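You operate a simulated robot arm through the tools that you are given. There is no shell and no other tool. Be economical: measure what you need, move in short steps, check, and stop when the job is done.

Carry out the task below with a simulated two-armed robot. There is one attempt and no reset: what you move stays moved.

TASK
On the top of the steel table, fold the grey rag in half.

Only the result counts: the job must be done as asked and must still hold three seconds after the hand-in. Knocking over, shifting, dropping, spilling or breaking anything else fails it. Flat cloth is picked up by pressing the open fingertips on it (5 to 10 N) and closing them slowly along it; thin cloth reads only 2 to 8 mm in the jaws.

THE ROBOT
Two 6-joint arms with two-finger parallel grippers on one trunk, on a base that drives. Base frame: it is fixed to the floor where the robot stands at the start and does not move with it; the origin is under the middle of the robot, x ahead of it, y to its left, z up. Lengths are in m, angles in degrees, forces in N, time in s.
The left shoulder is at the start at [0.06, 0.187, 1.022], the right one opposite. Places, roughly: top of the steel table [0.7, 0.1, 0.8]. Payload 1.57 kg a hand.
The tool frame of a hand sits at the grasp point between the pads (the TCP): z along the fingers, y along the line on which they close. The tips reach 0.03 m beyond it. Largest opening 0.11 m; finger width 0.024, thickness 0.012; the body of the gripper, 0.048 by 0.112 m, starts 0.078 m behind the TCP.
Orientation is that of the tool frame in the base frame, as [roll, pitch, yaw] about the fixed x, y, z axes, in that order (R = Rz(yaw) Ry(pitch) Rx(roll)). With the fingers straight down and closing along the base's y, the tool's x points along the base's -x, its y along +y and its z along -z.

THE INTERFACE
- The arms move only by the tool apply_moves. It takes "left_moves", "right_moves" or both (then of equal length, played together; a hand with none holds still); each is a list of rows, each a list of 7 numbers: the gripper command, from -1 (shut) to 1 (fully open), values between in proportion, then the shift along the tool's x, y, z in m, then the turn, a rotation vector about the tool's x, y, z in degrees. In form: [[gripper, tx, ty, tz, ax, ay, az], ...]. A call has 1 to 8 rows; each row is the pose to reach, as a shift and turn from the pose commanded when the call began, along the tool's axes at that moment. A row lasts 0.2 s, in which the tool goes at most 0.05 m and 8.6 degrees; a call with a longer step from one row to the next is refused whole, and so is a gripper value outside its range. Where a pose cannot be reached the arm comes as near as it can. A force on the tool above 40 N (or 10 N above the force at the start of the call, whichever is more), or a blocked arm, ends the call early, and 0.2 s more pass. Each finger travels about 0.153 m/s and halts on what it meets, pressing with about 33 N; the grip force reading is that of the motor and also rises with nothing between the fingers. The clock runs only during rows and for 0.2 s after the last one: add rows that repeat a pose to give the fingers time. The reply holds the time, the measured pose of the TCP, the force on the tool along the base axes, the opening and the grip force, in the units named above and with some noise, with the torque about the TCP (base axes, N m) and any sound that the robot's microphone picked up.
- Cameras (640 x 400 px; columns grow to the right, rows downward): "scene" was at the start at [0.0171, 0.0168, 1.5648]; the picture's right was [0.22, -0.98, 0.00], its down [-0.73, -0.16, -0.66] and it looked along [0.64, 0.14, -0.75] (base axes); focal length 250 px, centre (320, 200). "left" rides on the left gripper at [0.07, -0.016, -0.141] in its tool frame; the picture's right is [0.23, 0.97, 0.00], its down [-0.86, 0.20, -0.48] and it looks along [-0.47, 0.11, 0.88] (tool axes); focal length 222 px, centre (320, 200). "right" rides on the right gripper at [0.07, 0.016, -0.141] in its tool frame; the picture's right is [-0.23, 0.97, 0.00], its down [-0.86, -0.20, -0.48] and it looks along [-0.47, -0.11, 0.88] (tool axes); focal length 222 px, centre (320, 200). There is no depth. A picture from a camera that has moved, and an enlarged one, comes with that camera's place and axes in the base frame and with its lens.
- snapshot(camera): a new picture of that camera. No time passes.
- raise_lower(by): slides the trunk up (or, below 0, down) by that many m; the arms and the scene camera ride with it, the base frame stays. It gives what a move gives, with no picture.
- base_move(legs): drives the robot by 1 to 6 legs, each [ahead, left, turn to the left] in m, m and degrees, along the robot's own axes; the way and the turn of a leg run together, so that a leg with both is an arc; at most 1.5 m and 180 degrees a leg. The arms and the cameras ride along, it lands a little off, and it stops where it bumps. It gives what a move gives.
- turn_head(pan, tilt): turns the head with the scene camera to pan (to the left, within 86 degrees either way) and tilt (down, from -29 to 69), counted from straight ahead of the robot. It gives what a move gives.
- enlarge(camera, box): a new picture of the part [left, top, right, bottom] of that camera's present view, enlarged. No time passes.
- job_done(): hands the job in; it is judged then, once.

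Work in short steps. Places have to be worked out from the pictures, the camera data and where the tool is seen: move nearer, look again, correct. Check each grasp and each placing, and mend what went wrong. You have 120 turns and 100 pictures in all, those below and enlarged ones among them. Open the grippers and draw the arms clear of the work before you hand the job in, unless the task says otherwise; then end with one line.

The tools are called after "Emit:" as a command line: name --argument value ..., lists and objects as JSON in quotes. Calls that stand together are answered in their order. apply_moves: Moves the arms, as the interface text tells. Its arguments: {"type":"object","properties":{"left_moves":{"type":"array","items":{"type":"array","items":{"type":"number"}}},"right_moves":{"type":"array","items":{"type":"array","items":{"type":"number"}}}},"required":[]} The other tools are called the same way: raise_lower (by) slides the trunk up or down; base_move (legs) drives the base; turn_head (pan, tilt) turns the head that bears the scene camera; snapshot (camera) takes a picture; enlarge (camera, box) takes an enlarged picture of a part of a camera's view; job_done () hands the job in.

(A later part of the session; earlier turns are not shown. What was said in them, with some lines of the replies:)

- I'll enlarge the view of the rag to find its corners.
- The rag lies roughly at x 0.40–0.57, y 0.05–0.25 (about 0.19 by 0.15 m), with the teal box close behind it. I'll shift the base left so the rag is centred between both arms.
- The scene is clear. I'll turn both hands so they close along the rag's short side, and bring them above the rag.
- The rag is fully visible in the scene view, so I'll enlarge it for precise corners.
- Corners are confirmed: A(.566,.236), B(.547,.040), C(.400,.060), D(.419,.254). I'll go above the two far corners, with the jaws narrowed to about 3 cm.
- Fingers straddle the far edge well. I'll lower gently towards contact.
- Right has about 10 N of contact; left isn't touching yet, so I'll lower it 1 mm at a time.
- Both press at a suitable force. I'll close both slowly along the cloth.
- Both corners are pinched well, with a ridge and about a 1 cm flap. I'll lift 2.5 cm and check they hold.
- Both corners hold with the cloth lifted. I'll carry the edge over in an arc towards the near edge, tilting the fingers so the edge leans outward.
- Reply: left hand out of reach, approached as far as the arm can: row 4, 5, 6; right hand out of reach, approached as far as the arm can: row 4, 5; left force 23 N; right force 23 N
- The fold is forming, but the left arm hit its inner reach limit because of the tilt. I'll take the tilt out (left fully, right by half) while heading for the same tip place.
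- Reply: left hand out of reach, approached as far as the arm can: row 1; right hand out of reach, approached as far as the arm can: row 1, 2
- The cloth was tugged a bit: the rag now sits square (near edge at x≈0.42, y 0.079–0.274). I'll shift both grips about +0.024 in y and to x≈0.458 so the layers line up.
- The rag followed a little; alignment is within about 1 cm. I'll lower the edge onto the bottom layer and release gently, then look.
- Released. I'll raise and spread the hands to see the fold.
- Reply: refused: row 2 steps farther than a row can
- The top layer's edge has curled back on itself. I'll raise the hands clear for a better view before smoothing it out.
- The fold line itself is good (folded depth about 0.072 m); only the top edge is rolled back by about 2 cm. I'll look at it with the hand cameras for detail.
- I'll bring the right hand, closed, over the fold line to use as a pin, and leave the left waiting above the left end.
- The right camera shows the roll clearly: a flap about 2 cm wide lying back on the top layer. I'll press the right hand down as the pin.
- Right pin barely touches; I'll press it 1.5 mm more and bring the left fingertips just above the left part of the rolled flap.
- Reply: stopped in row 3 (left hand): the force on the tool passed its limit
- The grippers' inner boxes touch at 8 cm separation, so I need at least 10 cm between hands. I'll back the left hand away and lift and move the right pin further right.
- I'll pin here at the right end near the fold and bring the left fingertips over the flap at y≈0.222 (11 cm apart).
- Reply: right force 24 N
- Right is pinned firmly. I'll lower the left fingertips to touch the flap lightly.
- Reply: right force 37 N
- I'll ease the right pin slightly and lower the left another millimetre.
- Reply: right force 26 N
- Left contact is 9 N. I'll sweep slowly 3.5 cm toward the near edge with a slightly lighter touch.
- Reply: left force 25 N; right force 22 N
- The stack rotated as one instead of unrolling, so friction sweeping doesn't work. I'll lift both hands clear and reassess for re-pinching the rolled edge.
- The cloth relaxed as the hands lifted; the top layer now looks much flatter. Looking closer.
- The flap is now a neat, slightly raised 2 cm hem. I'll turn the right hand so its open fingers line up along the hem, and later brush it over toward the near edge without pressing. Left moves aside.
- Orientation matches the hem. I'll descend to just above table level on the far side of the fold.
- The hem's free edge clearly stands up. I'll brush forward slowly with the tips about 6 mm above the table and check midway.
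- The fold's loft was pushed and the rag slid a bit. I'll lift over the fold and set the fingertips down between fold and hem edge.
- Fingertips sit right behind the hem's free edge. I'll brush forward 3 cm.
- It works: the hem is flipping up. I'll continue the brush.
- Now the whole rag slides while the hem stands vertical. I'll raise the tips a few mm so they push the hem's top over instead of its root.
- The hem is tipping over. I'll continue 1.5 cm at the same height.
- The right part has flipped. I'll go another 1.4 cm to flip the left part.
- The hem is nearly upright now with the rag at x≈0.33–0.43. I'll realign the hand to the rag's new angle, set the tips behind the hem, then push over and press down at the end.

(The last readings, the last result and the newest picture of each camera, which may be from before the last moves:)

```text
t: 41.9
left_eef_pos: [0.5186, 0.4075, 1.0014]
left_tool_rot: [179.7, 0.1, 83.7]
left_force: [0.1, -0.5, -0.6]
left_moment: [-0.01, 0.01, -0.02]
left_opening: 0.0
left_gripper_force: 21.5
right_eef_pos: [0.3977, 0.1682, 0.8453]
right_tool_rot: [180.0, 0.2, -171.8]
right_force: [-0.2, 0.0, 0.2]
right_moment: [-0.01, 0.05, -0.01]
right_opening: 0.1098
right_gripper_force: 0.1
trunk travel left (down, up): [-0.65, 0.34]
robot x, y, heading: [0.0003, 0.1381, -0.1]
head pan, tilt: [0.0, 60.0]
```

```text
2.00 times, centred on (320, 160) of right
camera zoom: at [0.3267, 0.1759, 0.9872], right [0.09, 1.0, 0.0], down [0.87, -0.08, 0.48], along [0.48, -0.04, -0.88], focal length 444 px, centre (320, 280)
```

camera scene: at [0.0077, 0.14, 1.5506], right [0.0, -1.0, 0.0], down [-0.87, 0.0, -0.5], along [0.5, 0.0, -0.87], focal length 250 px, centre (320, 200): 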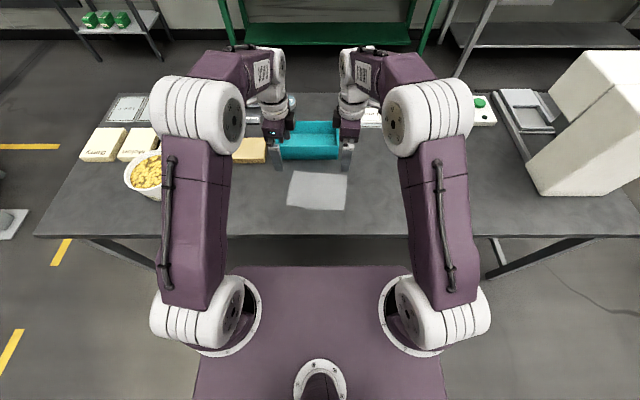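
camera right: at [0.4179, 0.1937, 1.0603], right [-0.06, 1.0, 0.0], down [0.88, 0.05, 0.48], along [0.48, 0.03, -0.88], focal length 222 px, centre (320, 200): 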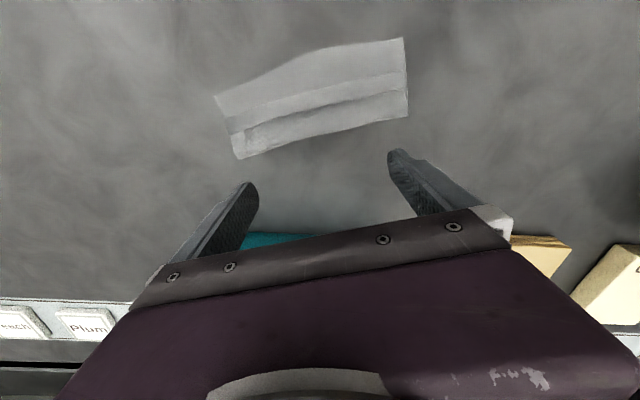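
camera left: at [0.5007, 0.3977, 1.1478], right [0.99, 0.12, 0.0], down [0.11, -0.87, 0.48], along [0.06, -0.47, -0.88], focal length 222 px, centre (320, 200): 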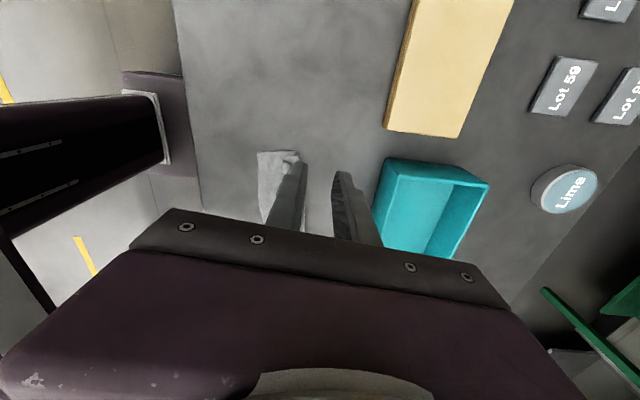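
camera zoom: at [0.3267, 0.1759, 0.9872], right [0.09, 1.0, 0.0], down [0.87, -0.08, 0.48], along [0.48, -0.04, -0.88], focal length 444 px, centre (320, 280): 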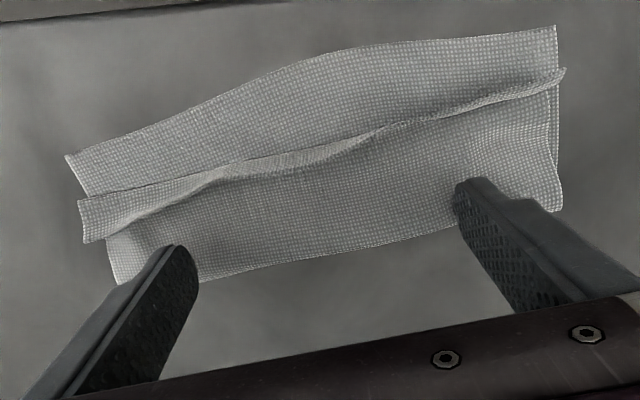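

Tips are behind the hem. Now I'll sweep forward along a slight arc, finishing with a press down.

Emit:
apply_moves --right_moves '[[1, 0.005, 0, 0.005, 0, 0, 0], [1, 0.012, 0, 0.005, 0, 0, 0], [1, 0.019, 0, 0.003, 0, 0, 0], [1, 0.026, 0, -0.001, 0, 0, 0], [1, 0.033, 0, -0.001, 0, 0, 0], [1, 0.04, 0, 0.001, 0, 0, 0]]'

Emit:
enlarge --camera "right" --box '[160, 60, 480, 260]'

```text
t: 43.3
left_eef_pos: [0.5178, 0.4084, 1.0009]
left_tool_rot: [179.7, 0.1, 83.8]
left_force: [-0.2, -0.9, 0.3]
left_moment: [0.02, -0.02, 0.02]
left_opening: 0.0
left_gripper_force: 20.9
right_eef_pos: [0.3577, 0.1627, 0.8447]
right_tool_rot: [179.9, 0.2, -171.7]
right_force: [0.3, -0.2, -0.5]
right_moment: [0.05, 0.02, 0.03]
right_opening: 0.1101
right_gripper_force: 0.2
trunk travel left (down, up): [-0.65, 0.34]
robot x, y, heading: [0.0017, 0.1372, -0.1]
head pan, tilt: [0.0, 60.0]
```

```text
2.00 times, centred on (320, 160) of right
camera zoom: at [0.2868, 0.1695, 0.9862], right [0.09, 1.0, 0.0], down [0.87, -0.08, 0.48], along [0.48, -0.04, -0.88], focal length 444 px, centre (320, 280)
```

zoom: 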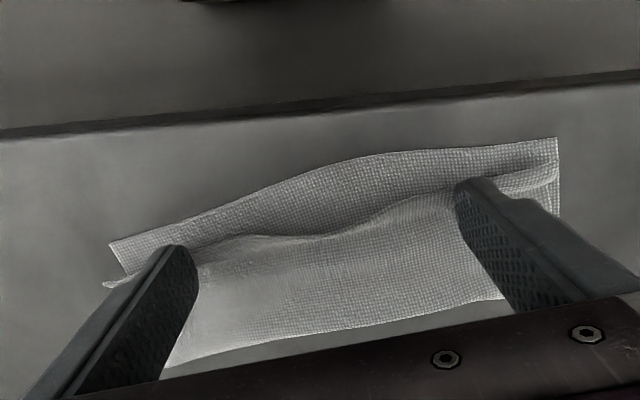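

Both ends are tipping over. I'll move on 1.2 cm and press down onto the flipped hem.

Emit:
apply_moves --right_moves '[[1, 0.005, 0, 0.001, 0, 0, 0], [1, 0.01, 0, 0.003, 0, 0, 0], [1, 0.014, 0, 0.006, 0, 0, 0], [1, 0.016, 0, 0.009, 0, 0, 0], [1, 0.016, 0, 0.011, 0, 0, 0]]'

Emit:
enlarge --camera "right" --box '[160, 60, 480, 260]'

```text
t: 44.5
left_eef_pos: [0.5189, 0.4073, 1.0003]
left_tool_rot: [179.7, 0.1, 83.8]
left_force: [0.3, 0.5, -0.2]
left_moment: [-0.04, -0.01, 0.01]
left_opening: 0.0001
left_gripper_force: 21.6
right_eef_pos: [0.344, 0.1594, 0.8331]
right_tool_rot: [-179.9, 0.2, -171.8]
right_force: [-0.2, 0.2, 0.1]
right_moment: [-0.01, 0.03, -0.05]
right_opening: 0.1099
right_gripper_force: 0.0
trunk travel left (down, up): [-0.65, 0.34]
robot x, y, heading: [-0.0014, 0.1403, -0.3]
head pan, tilt: [0.0, 60.0]
```

```text
2.00 times, centred on (320, 160) of right
camera zoom: at [0.2716, 0.1672, 0.9747], right [0.09, 1.0, 0.0], down [0.87, -0.08, 0.48], along [0.48, -0.04, -0.88], focal length 444 px, centre (320, 280)
```

zoom: 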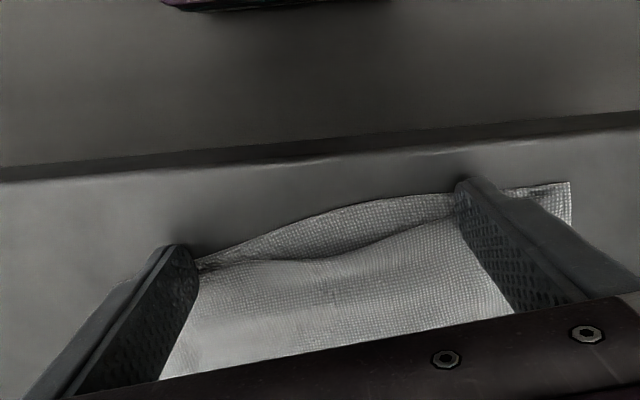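

Fingertips are at the near edge on the flipped hem. I'll press gently, then lift straight up and look.

Emit:
apply_moves --right_moves '[[1, 0, 0, 0.0015, 0, 0, 0], [1, 0, 0, 0.0015, 0, 0, 0], [1, 0, 0, 0.0015, 0, 0, 0]]'

Emit:
apply_moves --right_moves '[[1, 0, 0, -0.03, 0, 0, 0], [1, 0, 0, -0.06, 0, 0, 0], [1, -0.04, 0, -0.08, 0, 0, 0], [1, -0.08, 0, -0.09, 0, 0, 0]]'

Emit:
enlarge --camera "right" --box '[160, 0, 480, 200]'

Emit:
enlarge --camera "scene" --box '[272, 190, 352, 250]'

```text
t: 45.3
left_eef_pos: [0.5168, 0.4081, 1.0006]
left_tool_rot: [179.7, 0.1, 83.8]
left_force: [0.4, 0.5, -0.9]
left_moment: [0.03, 0.01, 0.02]
left_opening: 0.0003
left_gripper_force: 21.5
right_eef_pos: [0.3429, 0.159, 0.8324]
right_tool_rot: [180.0, 0.3, -171.8]
right_force: [0.4, -1.0, 10.6]
right_moment: [0.01, -0.07, 0.04]
right_opening: 0.11
right_gripper_force: 0.1
trunk travel left (down, up): [-0.65, 0.34]
robot x, y, heading: [-0.0015, 0.1395, -0.0]
head pan, tilt: [0.0, 60.0]
```

```text
t: 46.3
left_eef_pos: [0.5198, 0.4081, 1.0001]
left_tool_rot: [179.8, 0.2, 83.8]
left_force: [-0.3, -0.3, -0.3]
left_moment: [0.0, -0.01, 0.0]
left_opening: 0.0001
left_gripper_force: 21.1
right_eef_pos: [0.4216, 0.1707, 0.9226]
right_tool_rot: [-179.9, 0.1, -171.8]
right_force: [0.3, -0.2, 0.6]
right_moment: [0.0, 0.05, 0.0]
right_opening: 0.1101
right_gripper_force: 0.0
trunk travel left (down, up): [-0.65, 0.34]
robot x, y, heading: [0.0004, 0.1373, 0.1]
head pan, tilt: [0.0, 60.0]
```

```text
2.00 times, centred on (320, 100) of right
camera zoom: at [0.3509, 0.1782, 1.0636], right [0.09, 1.0, 0.0], down [0.87, -0.08, 0.48], along [0.48, -0.04, -0.88], focal length 444 px, centre (320, 400)
```

zoom: 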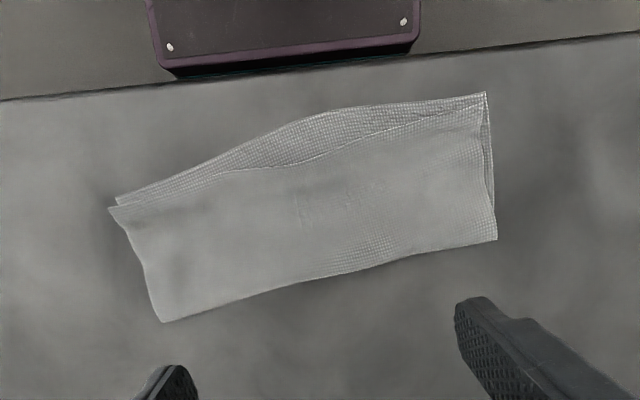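

```text
6.67 times, centred on (312, 220) of scene
camera zoom: at [0.0087, 0.1404, 1.5506], right [0.0, -1.0, 0.0], down [-0.87, 0.0, -0.5], along [0.5, 0.0, -0.87], focal length 1670 px, centre (373, 67)
```

zoom: 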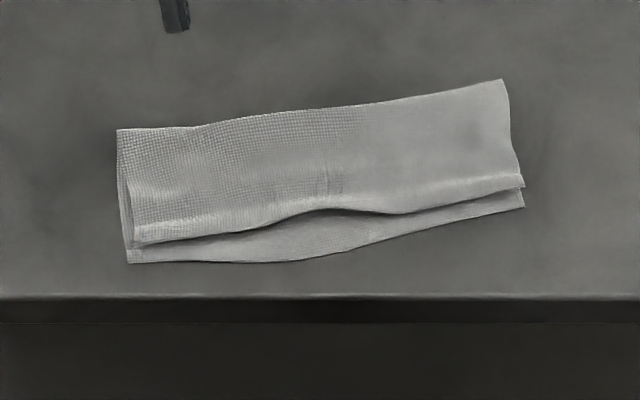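

The hem has flipped and the corners nearly coincide; the middle of the top edge still lags. Looking closer at the middle.

Emit:
enlarge --camera "scene" --box '[290, 203, 334, 236]'

Emit:
enlarge --camera "right" --box '[210, 40, 410, 165]'

```text
12.12 times, centred on (312, 220) of scene
camera zoom: at [0.0087, 0.1404, 1.5506], right [0.0, -1.0, 0.0], down [-0.87, 0.0, -0.5], along [0.5, 0.0, -0.87], focal length 3036 px, centre (417, -36)
```

zoom: 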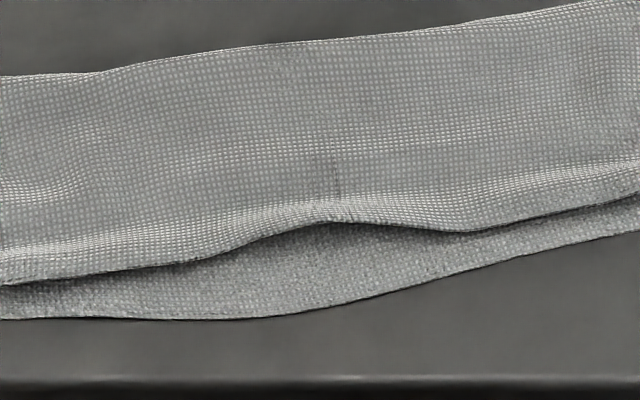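

```text
3.20 times, centred on (310, 102) of right
camera zoom: at [0.3509, 0.1782, 1.0636], right [0.09, 1.0, 0.0], down [0.87, -0.08, 0.48], along [0.48, -0.04, -0.88], focal length 711 px, centre (352, 512)
```

zoom: 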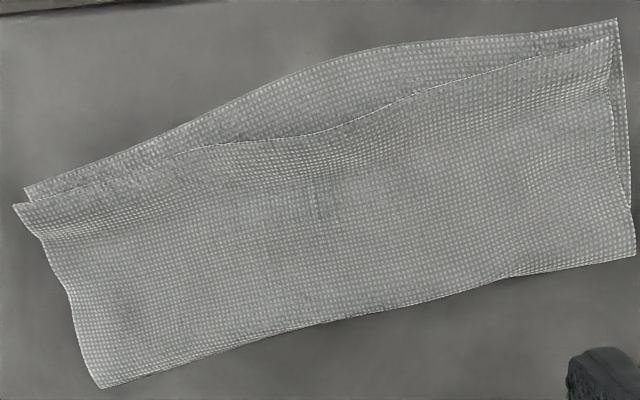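

No roll remains; just a lofted, slightly lagging middle. I'll press there lightly with closed fingertips and nudge it about 1 cm toward the near edge.

Emit:
apply_moves --right_moves '[[0, 0.0235, 0, 0, 0, 0, 0], [-1, 0.0469, 0.001, 0.02, 0, 0, 0], [-1, 0.0469, 0.001, 0.05, 0, 0, 0], [-1, 0.0469, 0.001, 0.075, 0, 0, 0], [-1, 0.0485, 0.001, 0.083, 0, 0, 0], [-1, 0.0525, 0.001, 0.0865, 0, 0, 0], [-1, 0.0565, 0.001, 0.0885, 0, 0, 0]]'

Emit:
enlarge --camera "right" --box '[160, 60, 480, 260]'

```text
t: 47.9
left_eef_pos: [0.5177, 0.4088, 0.9999]
left_tool_rot: [179.7, 0.1, 83.8]
left_force: [0.0, -0.2, 0.8]
left_moment: [0.02, 0.01, 0.0]
left_opening: 0.0002
left_gripper_force: 21.0
right_eef_pos: [0.3663, 0.1642, 0.8334]
right_tool_rot: [-180.0, 0.3, -171.7]
right_force: [-0.4, 0.0, -0.8]
right_moment: [0.02, 0.03, 0.01]
right_opening: 0.0
right_gripper_force: 21.5
trunk travel left (down, up): [-0.65, 0.34]
robot x, y, heading: [0.0028, 0.1456, -0.0]
head pan, tilt: [0.0, 60.0]
```

```text
2.00 times, centred on (320, 160) of right
camera zoom: at [0.2938, 0.1715, 0.9749], right [0.09, 1.0, 0.0], down [0.87, -0.08, 0.48], along [0.48, -0.04, -0.88], focal length 444 px, centre (320, 280)
```

zoom: 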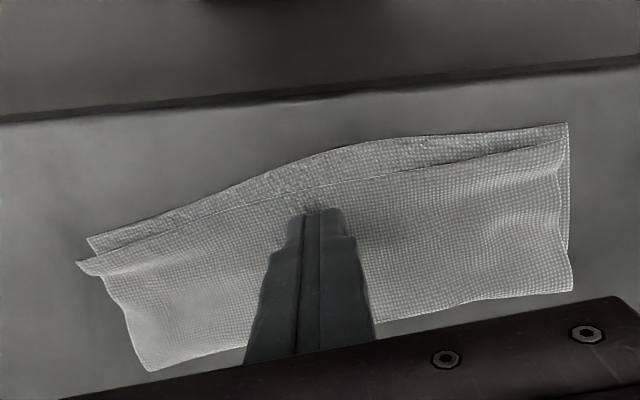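

The top edge is straight now, about 1 cm short in the middle. One small further nudge, then I'll lift and inspect.

Emit:
apply_moves --right_moves '[[-1, 0.003, 0, 0.0005, 0, 0, 0], [-1, 0.006, 0, 0.0005, 0, 0, 0], [-1, 0.009, 0, 0.0005, 0, 0, 0], [-1, 0.009, 0, -0.01, 0, 0, 0], [-1, 0.009, 0, -0.04, 0, 0, 0], [-1, -0.02, 0, -0.07, 0, 0, 0], [-1, -0.06, 0, -0.09, 0, 0, 0], [-1, -0.08, 0, -0.12, 0, 0, 0]]'

Emit:
enlarge --camera "right" --box '[160, 0, 480, 200]'

Emit:
enlarge --camera "scene" --box '[272, 190, 352, 250]'

```text
t: 49.7
left_eef_pos: [0.5178, 0.407, 1.0013]
left_tool_rot: [179.8, 0.1, 83.8]
left_force: [-0.1, 0.4, 0.2]
left_moment: [-0.02, -0.01, -0.02]
left_opening: 0.0002
left_gripper_force: 21.4
right_eef_pos: [0.4436, 0.1742, 0.9553]
right_tool_rot: [-180.0, 0.2, -171.9]
right_force: [0.4, -0.2, -0.8]
right_moment: [0.03, -0.01, -0.02]
right_opening: 0.0
right_gripper_force: 21.9
trunk travel left (down, up): [-0.65, 0.34]
robot x, y, heading: [0.001, 0.1375, 0.1]
head pan, tilt: [0.0, 60.0]
```

```text
2.00 times, centred on (320, 100) of right
camera zoom: at [0.3728, 0.1828, 1.0957], right [0.09, 1.0, 0.0], down [0.87, -0.08, 0.48], along [0.48, -0.04, -0.88], focal length 444 px, centre (320, 400)
```

zoom: 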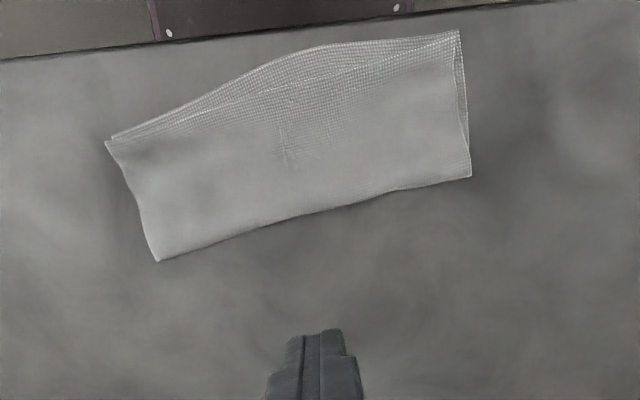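

```text
6.67 times, centred on (312, 220) of scene
camera zoom: at [0.0069, 0.1401, 1.5506], right [0.0, -1.0, 0.0], down [-0.87, 0.0, -0.5], along [0.5, 0.0, -0.87], focal length 1670 px, centre (373, 67)
```

zoom: 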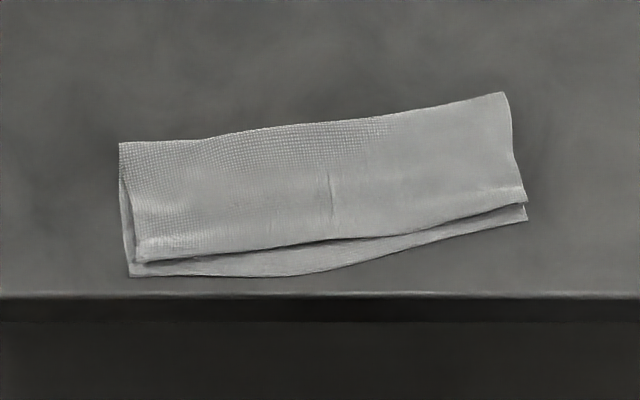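

Very good: edges now match within about 5–10 mm. I'll do one gentle vertical press with open fingers to flatten the loft near both ends.

Emit:
apply_moves --right_moves '[[0, 0.04, 0.001, 0, 0, 0, 0], [1, 0.0782, 0.0015, 0.02, 0, 0, 0], [1, 0.0782, 0.0015, 0.06, 0, 0, 0], [1, 0.0782, 0.0015, 0.1, 0, 0, 0], [1, 0.0782, 0.0015, 0.115, 0, 0, 0], [1, 0.0782, 0.0015, 0.121, 0, 0, 0], [1, 0.0782, 0.0015, 0.1225, 0, 0, 0]]'

Emit:
apply_moves --right_moves '[[1, 0, 0, -0.02, 0, 0, 0], [1, 0, 0, -0.06, 0, 0, 0], [1, -0.04, 0, -0.09, 0, 0, 0], [1, -0.08, 0, -0.12, 0, 0, 0], [1, -0.1, -0.03, -0.14, 0, 0, 0], [1, -0.1, -0.07, -0.15, 0, 0, 0], [1, -0.1, -0.11, -0.16, 0, 0, 0], [1, -0.1, -0.15, -0.17, 0, 0, 0]]' --left_moves '[[0, 0, 0, 0, 0, 0, 0], [1, 0, 0, 0, 0, 0, 0], [1, 0, 0, 0, 0, 0, 0], [1, 0, 0, 0, 0, 0, 0], [1, 0, 0, 0, 0, 0, 0], [1, 0, 0, 0, 0, 0, 0], [1, 0, 0, 0, 0, 0, 0], [1, 0, 0, 0, 0, 0, 0]]'

Emit:
enlarge --camera "scene" --box '[272, 190, 352, 250]'

Emit:
snapshot --camera "scene"

```text
t: 51.3
left_eef_pos: [0.5166, 0.4066, 1.0012]
left_tool_rot: [179.6, 0.1, 83.8]
left_force: [-0.2, 0.0, 0.5]
left_moment: [0.0, -0.02, -0.03]
left_opening: 0.0
left_gripper_force: 21.7
right_eef_pos: [0.3659, 0.1659, 0.8321]
right_tool_rot: [179.9, 0.4, -171.7]
right_force: [0.3, -2.5, 21.0]
right_moment: [-0.57, 0.0, 0.02]
right_opening: 0.1101
right_gripper_force: 0.0
trunk travel left (down, up): [-0.65, 0.34]
robot x, y, heading: [-0.0031, 0.1417, -0.1]
head pan, tilt: [0.0, 60.0]
```

```text
t: 53.1
left_eef_pos: [0.5178, 0.408, 1.0014]
left_tool_rot: [179.7, 0.0, 83.8]
left_force: [1.0, -0.9, -0.1]
left_moment: [0.02, -0.04, 0.01]
left_opening: 0.11
left_gripper_force: 0.1
right_eef_pos: [0.488, 0.0315, 1.001]
right_tool_rot: [-180.0, 0.1, -171.8]
right_force: [0.2, 0.3, -0.9]
right_moment: [0.02, 0.0, -0.01]
right_opening: 0.1097
right_gripper_force: 0.0
trunk travel left (down, up): [-0.65, 0.34]
robot x, y, heading: [-0.0001, 0.1417, 0.1]
head pan, tilt: [0.0, 60.0]
```

```text
6.67 times, centred on (312, 220) of scene
camera zoom: at [0.0077, 0.1386, 1.5506], right [0.0, -1.0, 0.0], down [-0.87, 0.0, -0.5], along [0.5, 0.0, -0.87], focal length 1670 px, centre (373, 67)
```

zoom: 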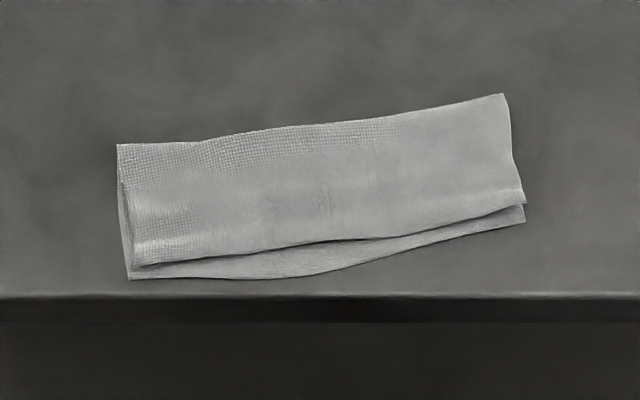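

```text
23 pictures are left
camera scene: at [0.0077, 0.1386, 1.5506], right [0.0, -1.0, 0.0], down [-0.87, 0.0, -0.5], along [0.5, 0.0, -0.87], focal length 250 px, centre (320, 200)
```

scene: 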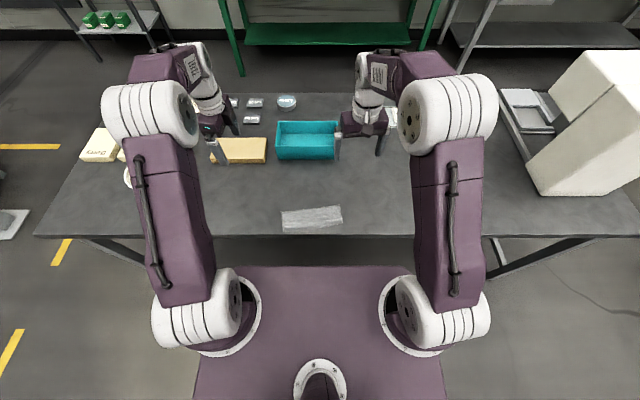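

The rag is folded in half on the table with its edges matching. Nothing else has been disturbed, and both hands are open and clear, so I'm handing it in.

Emit:
job_done

```text
The job is handed in.
```

The grey rag is folded in half on the steel table: corners nearly coincide and edges match to about 1 cm, though the rag ended up about 10 cm nearer the table's front edge.
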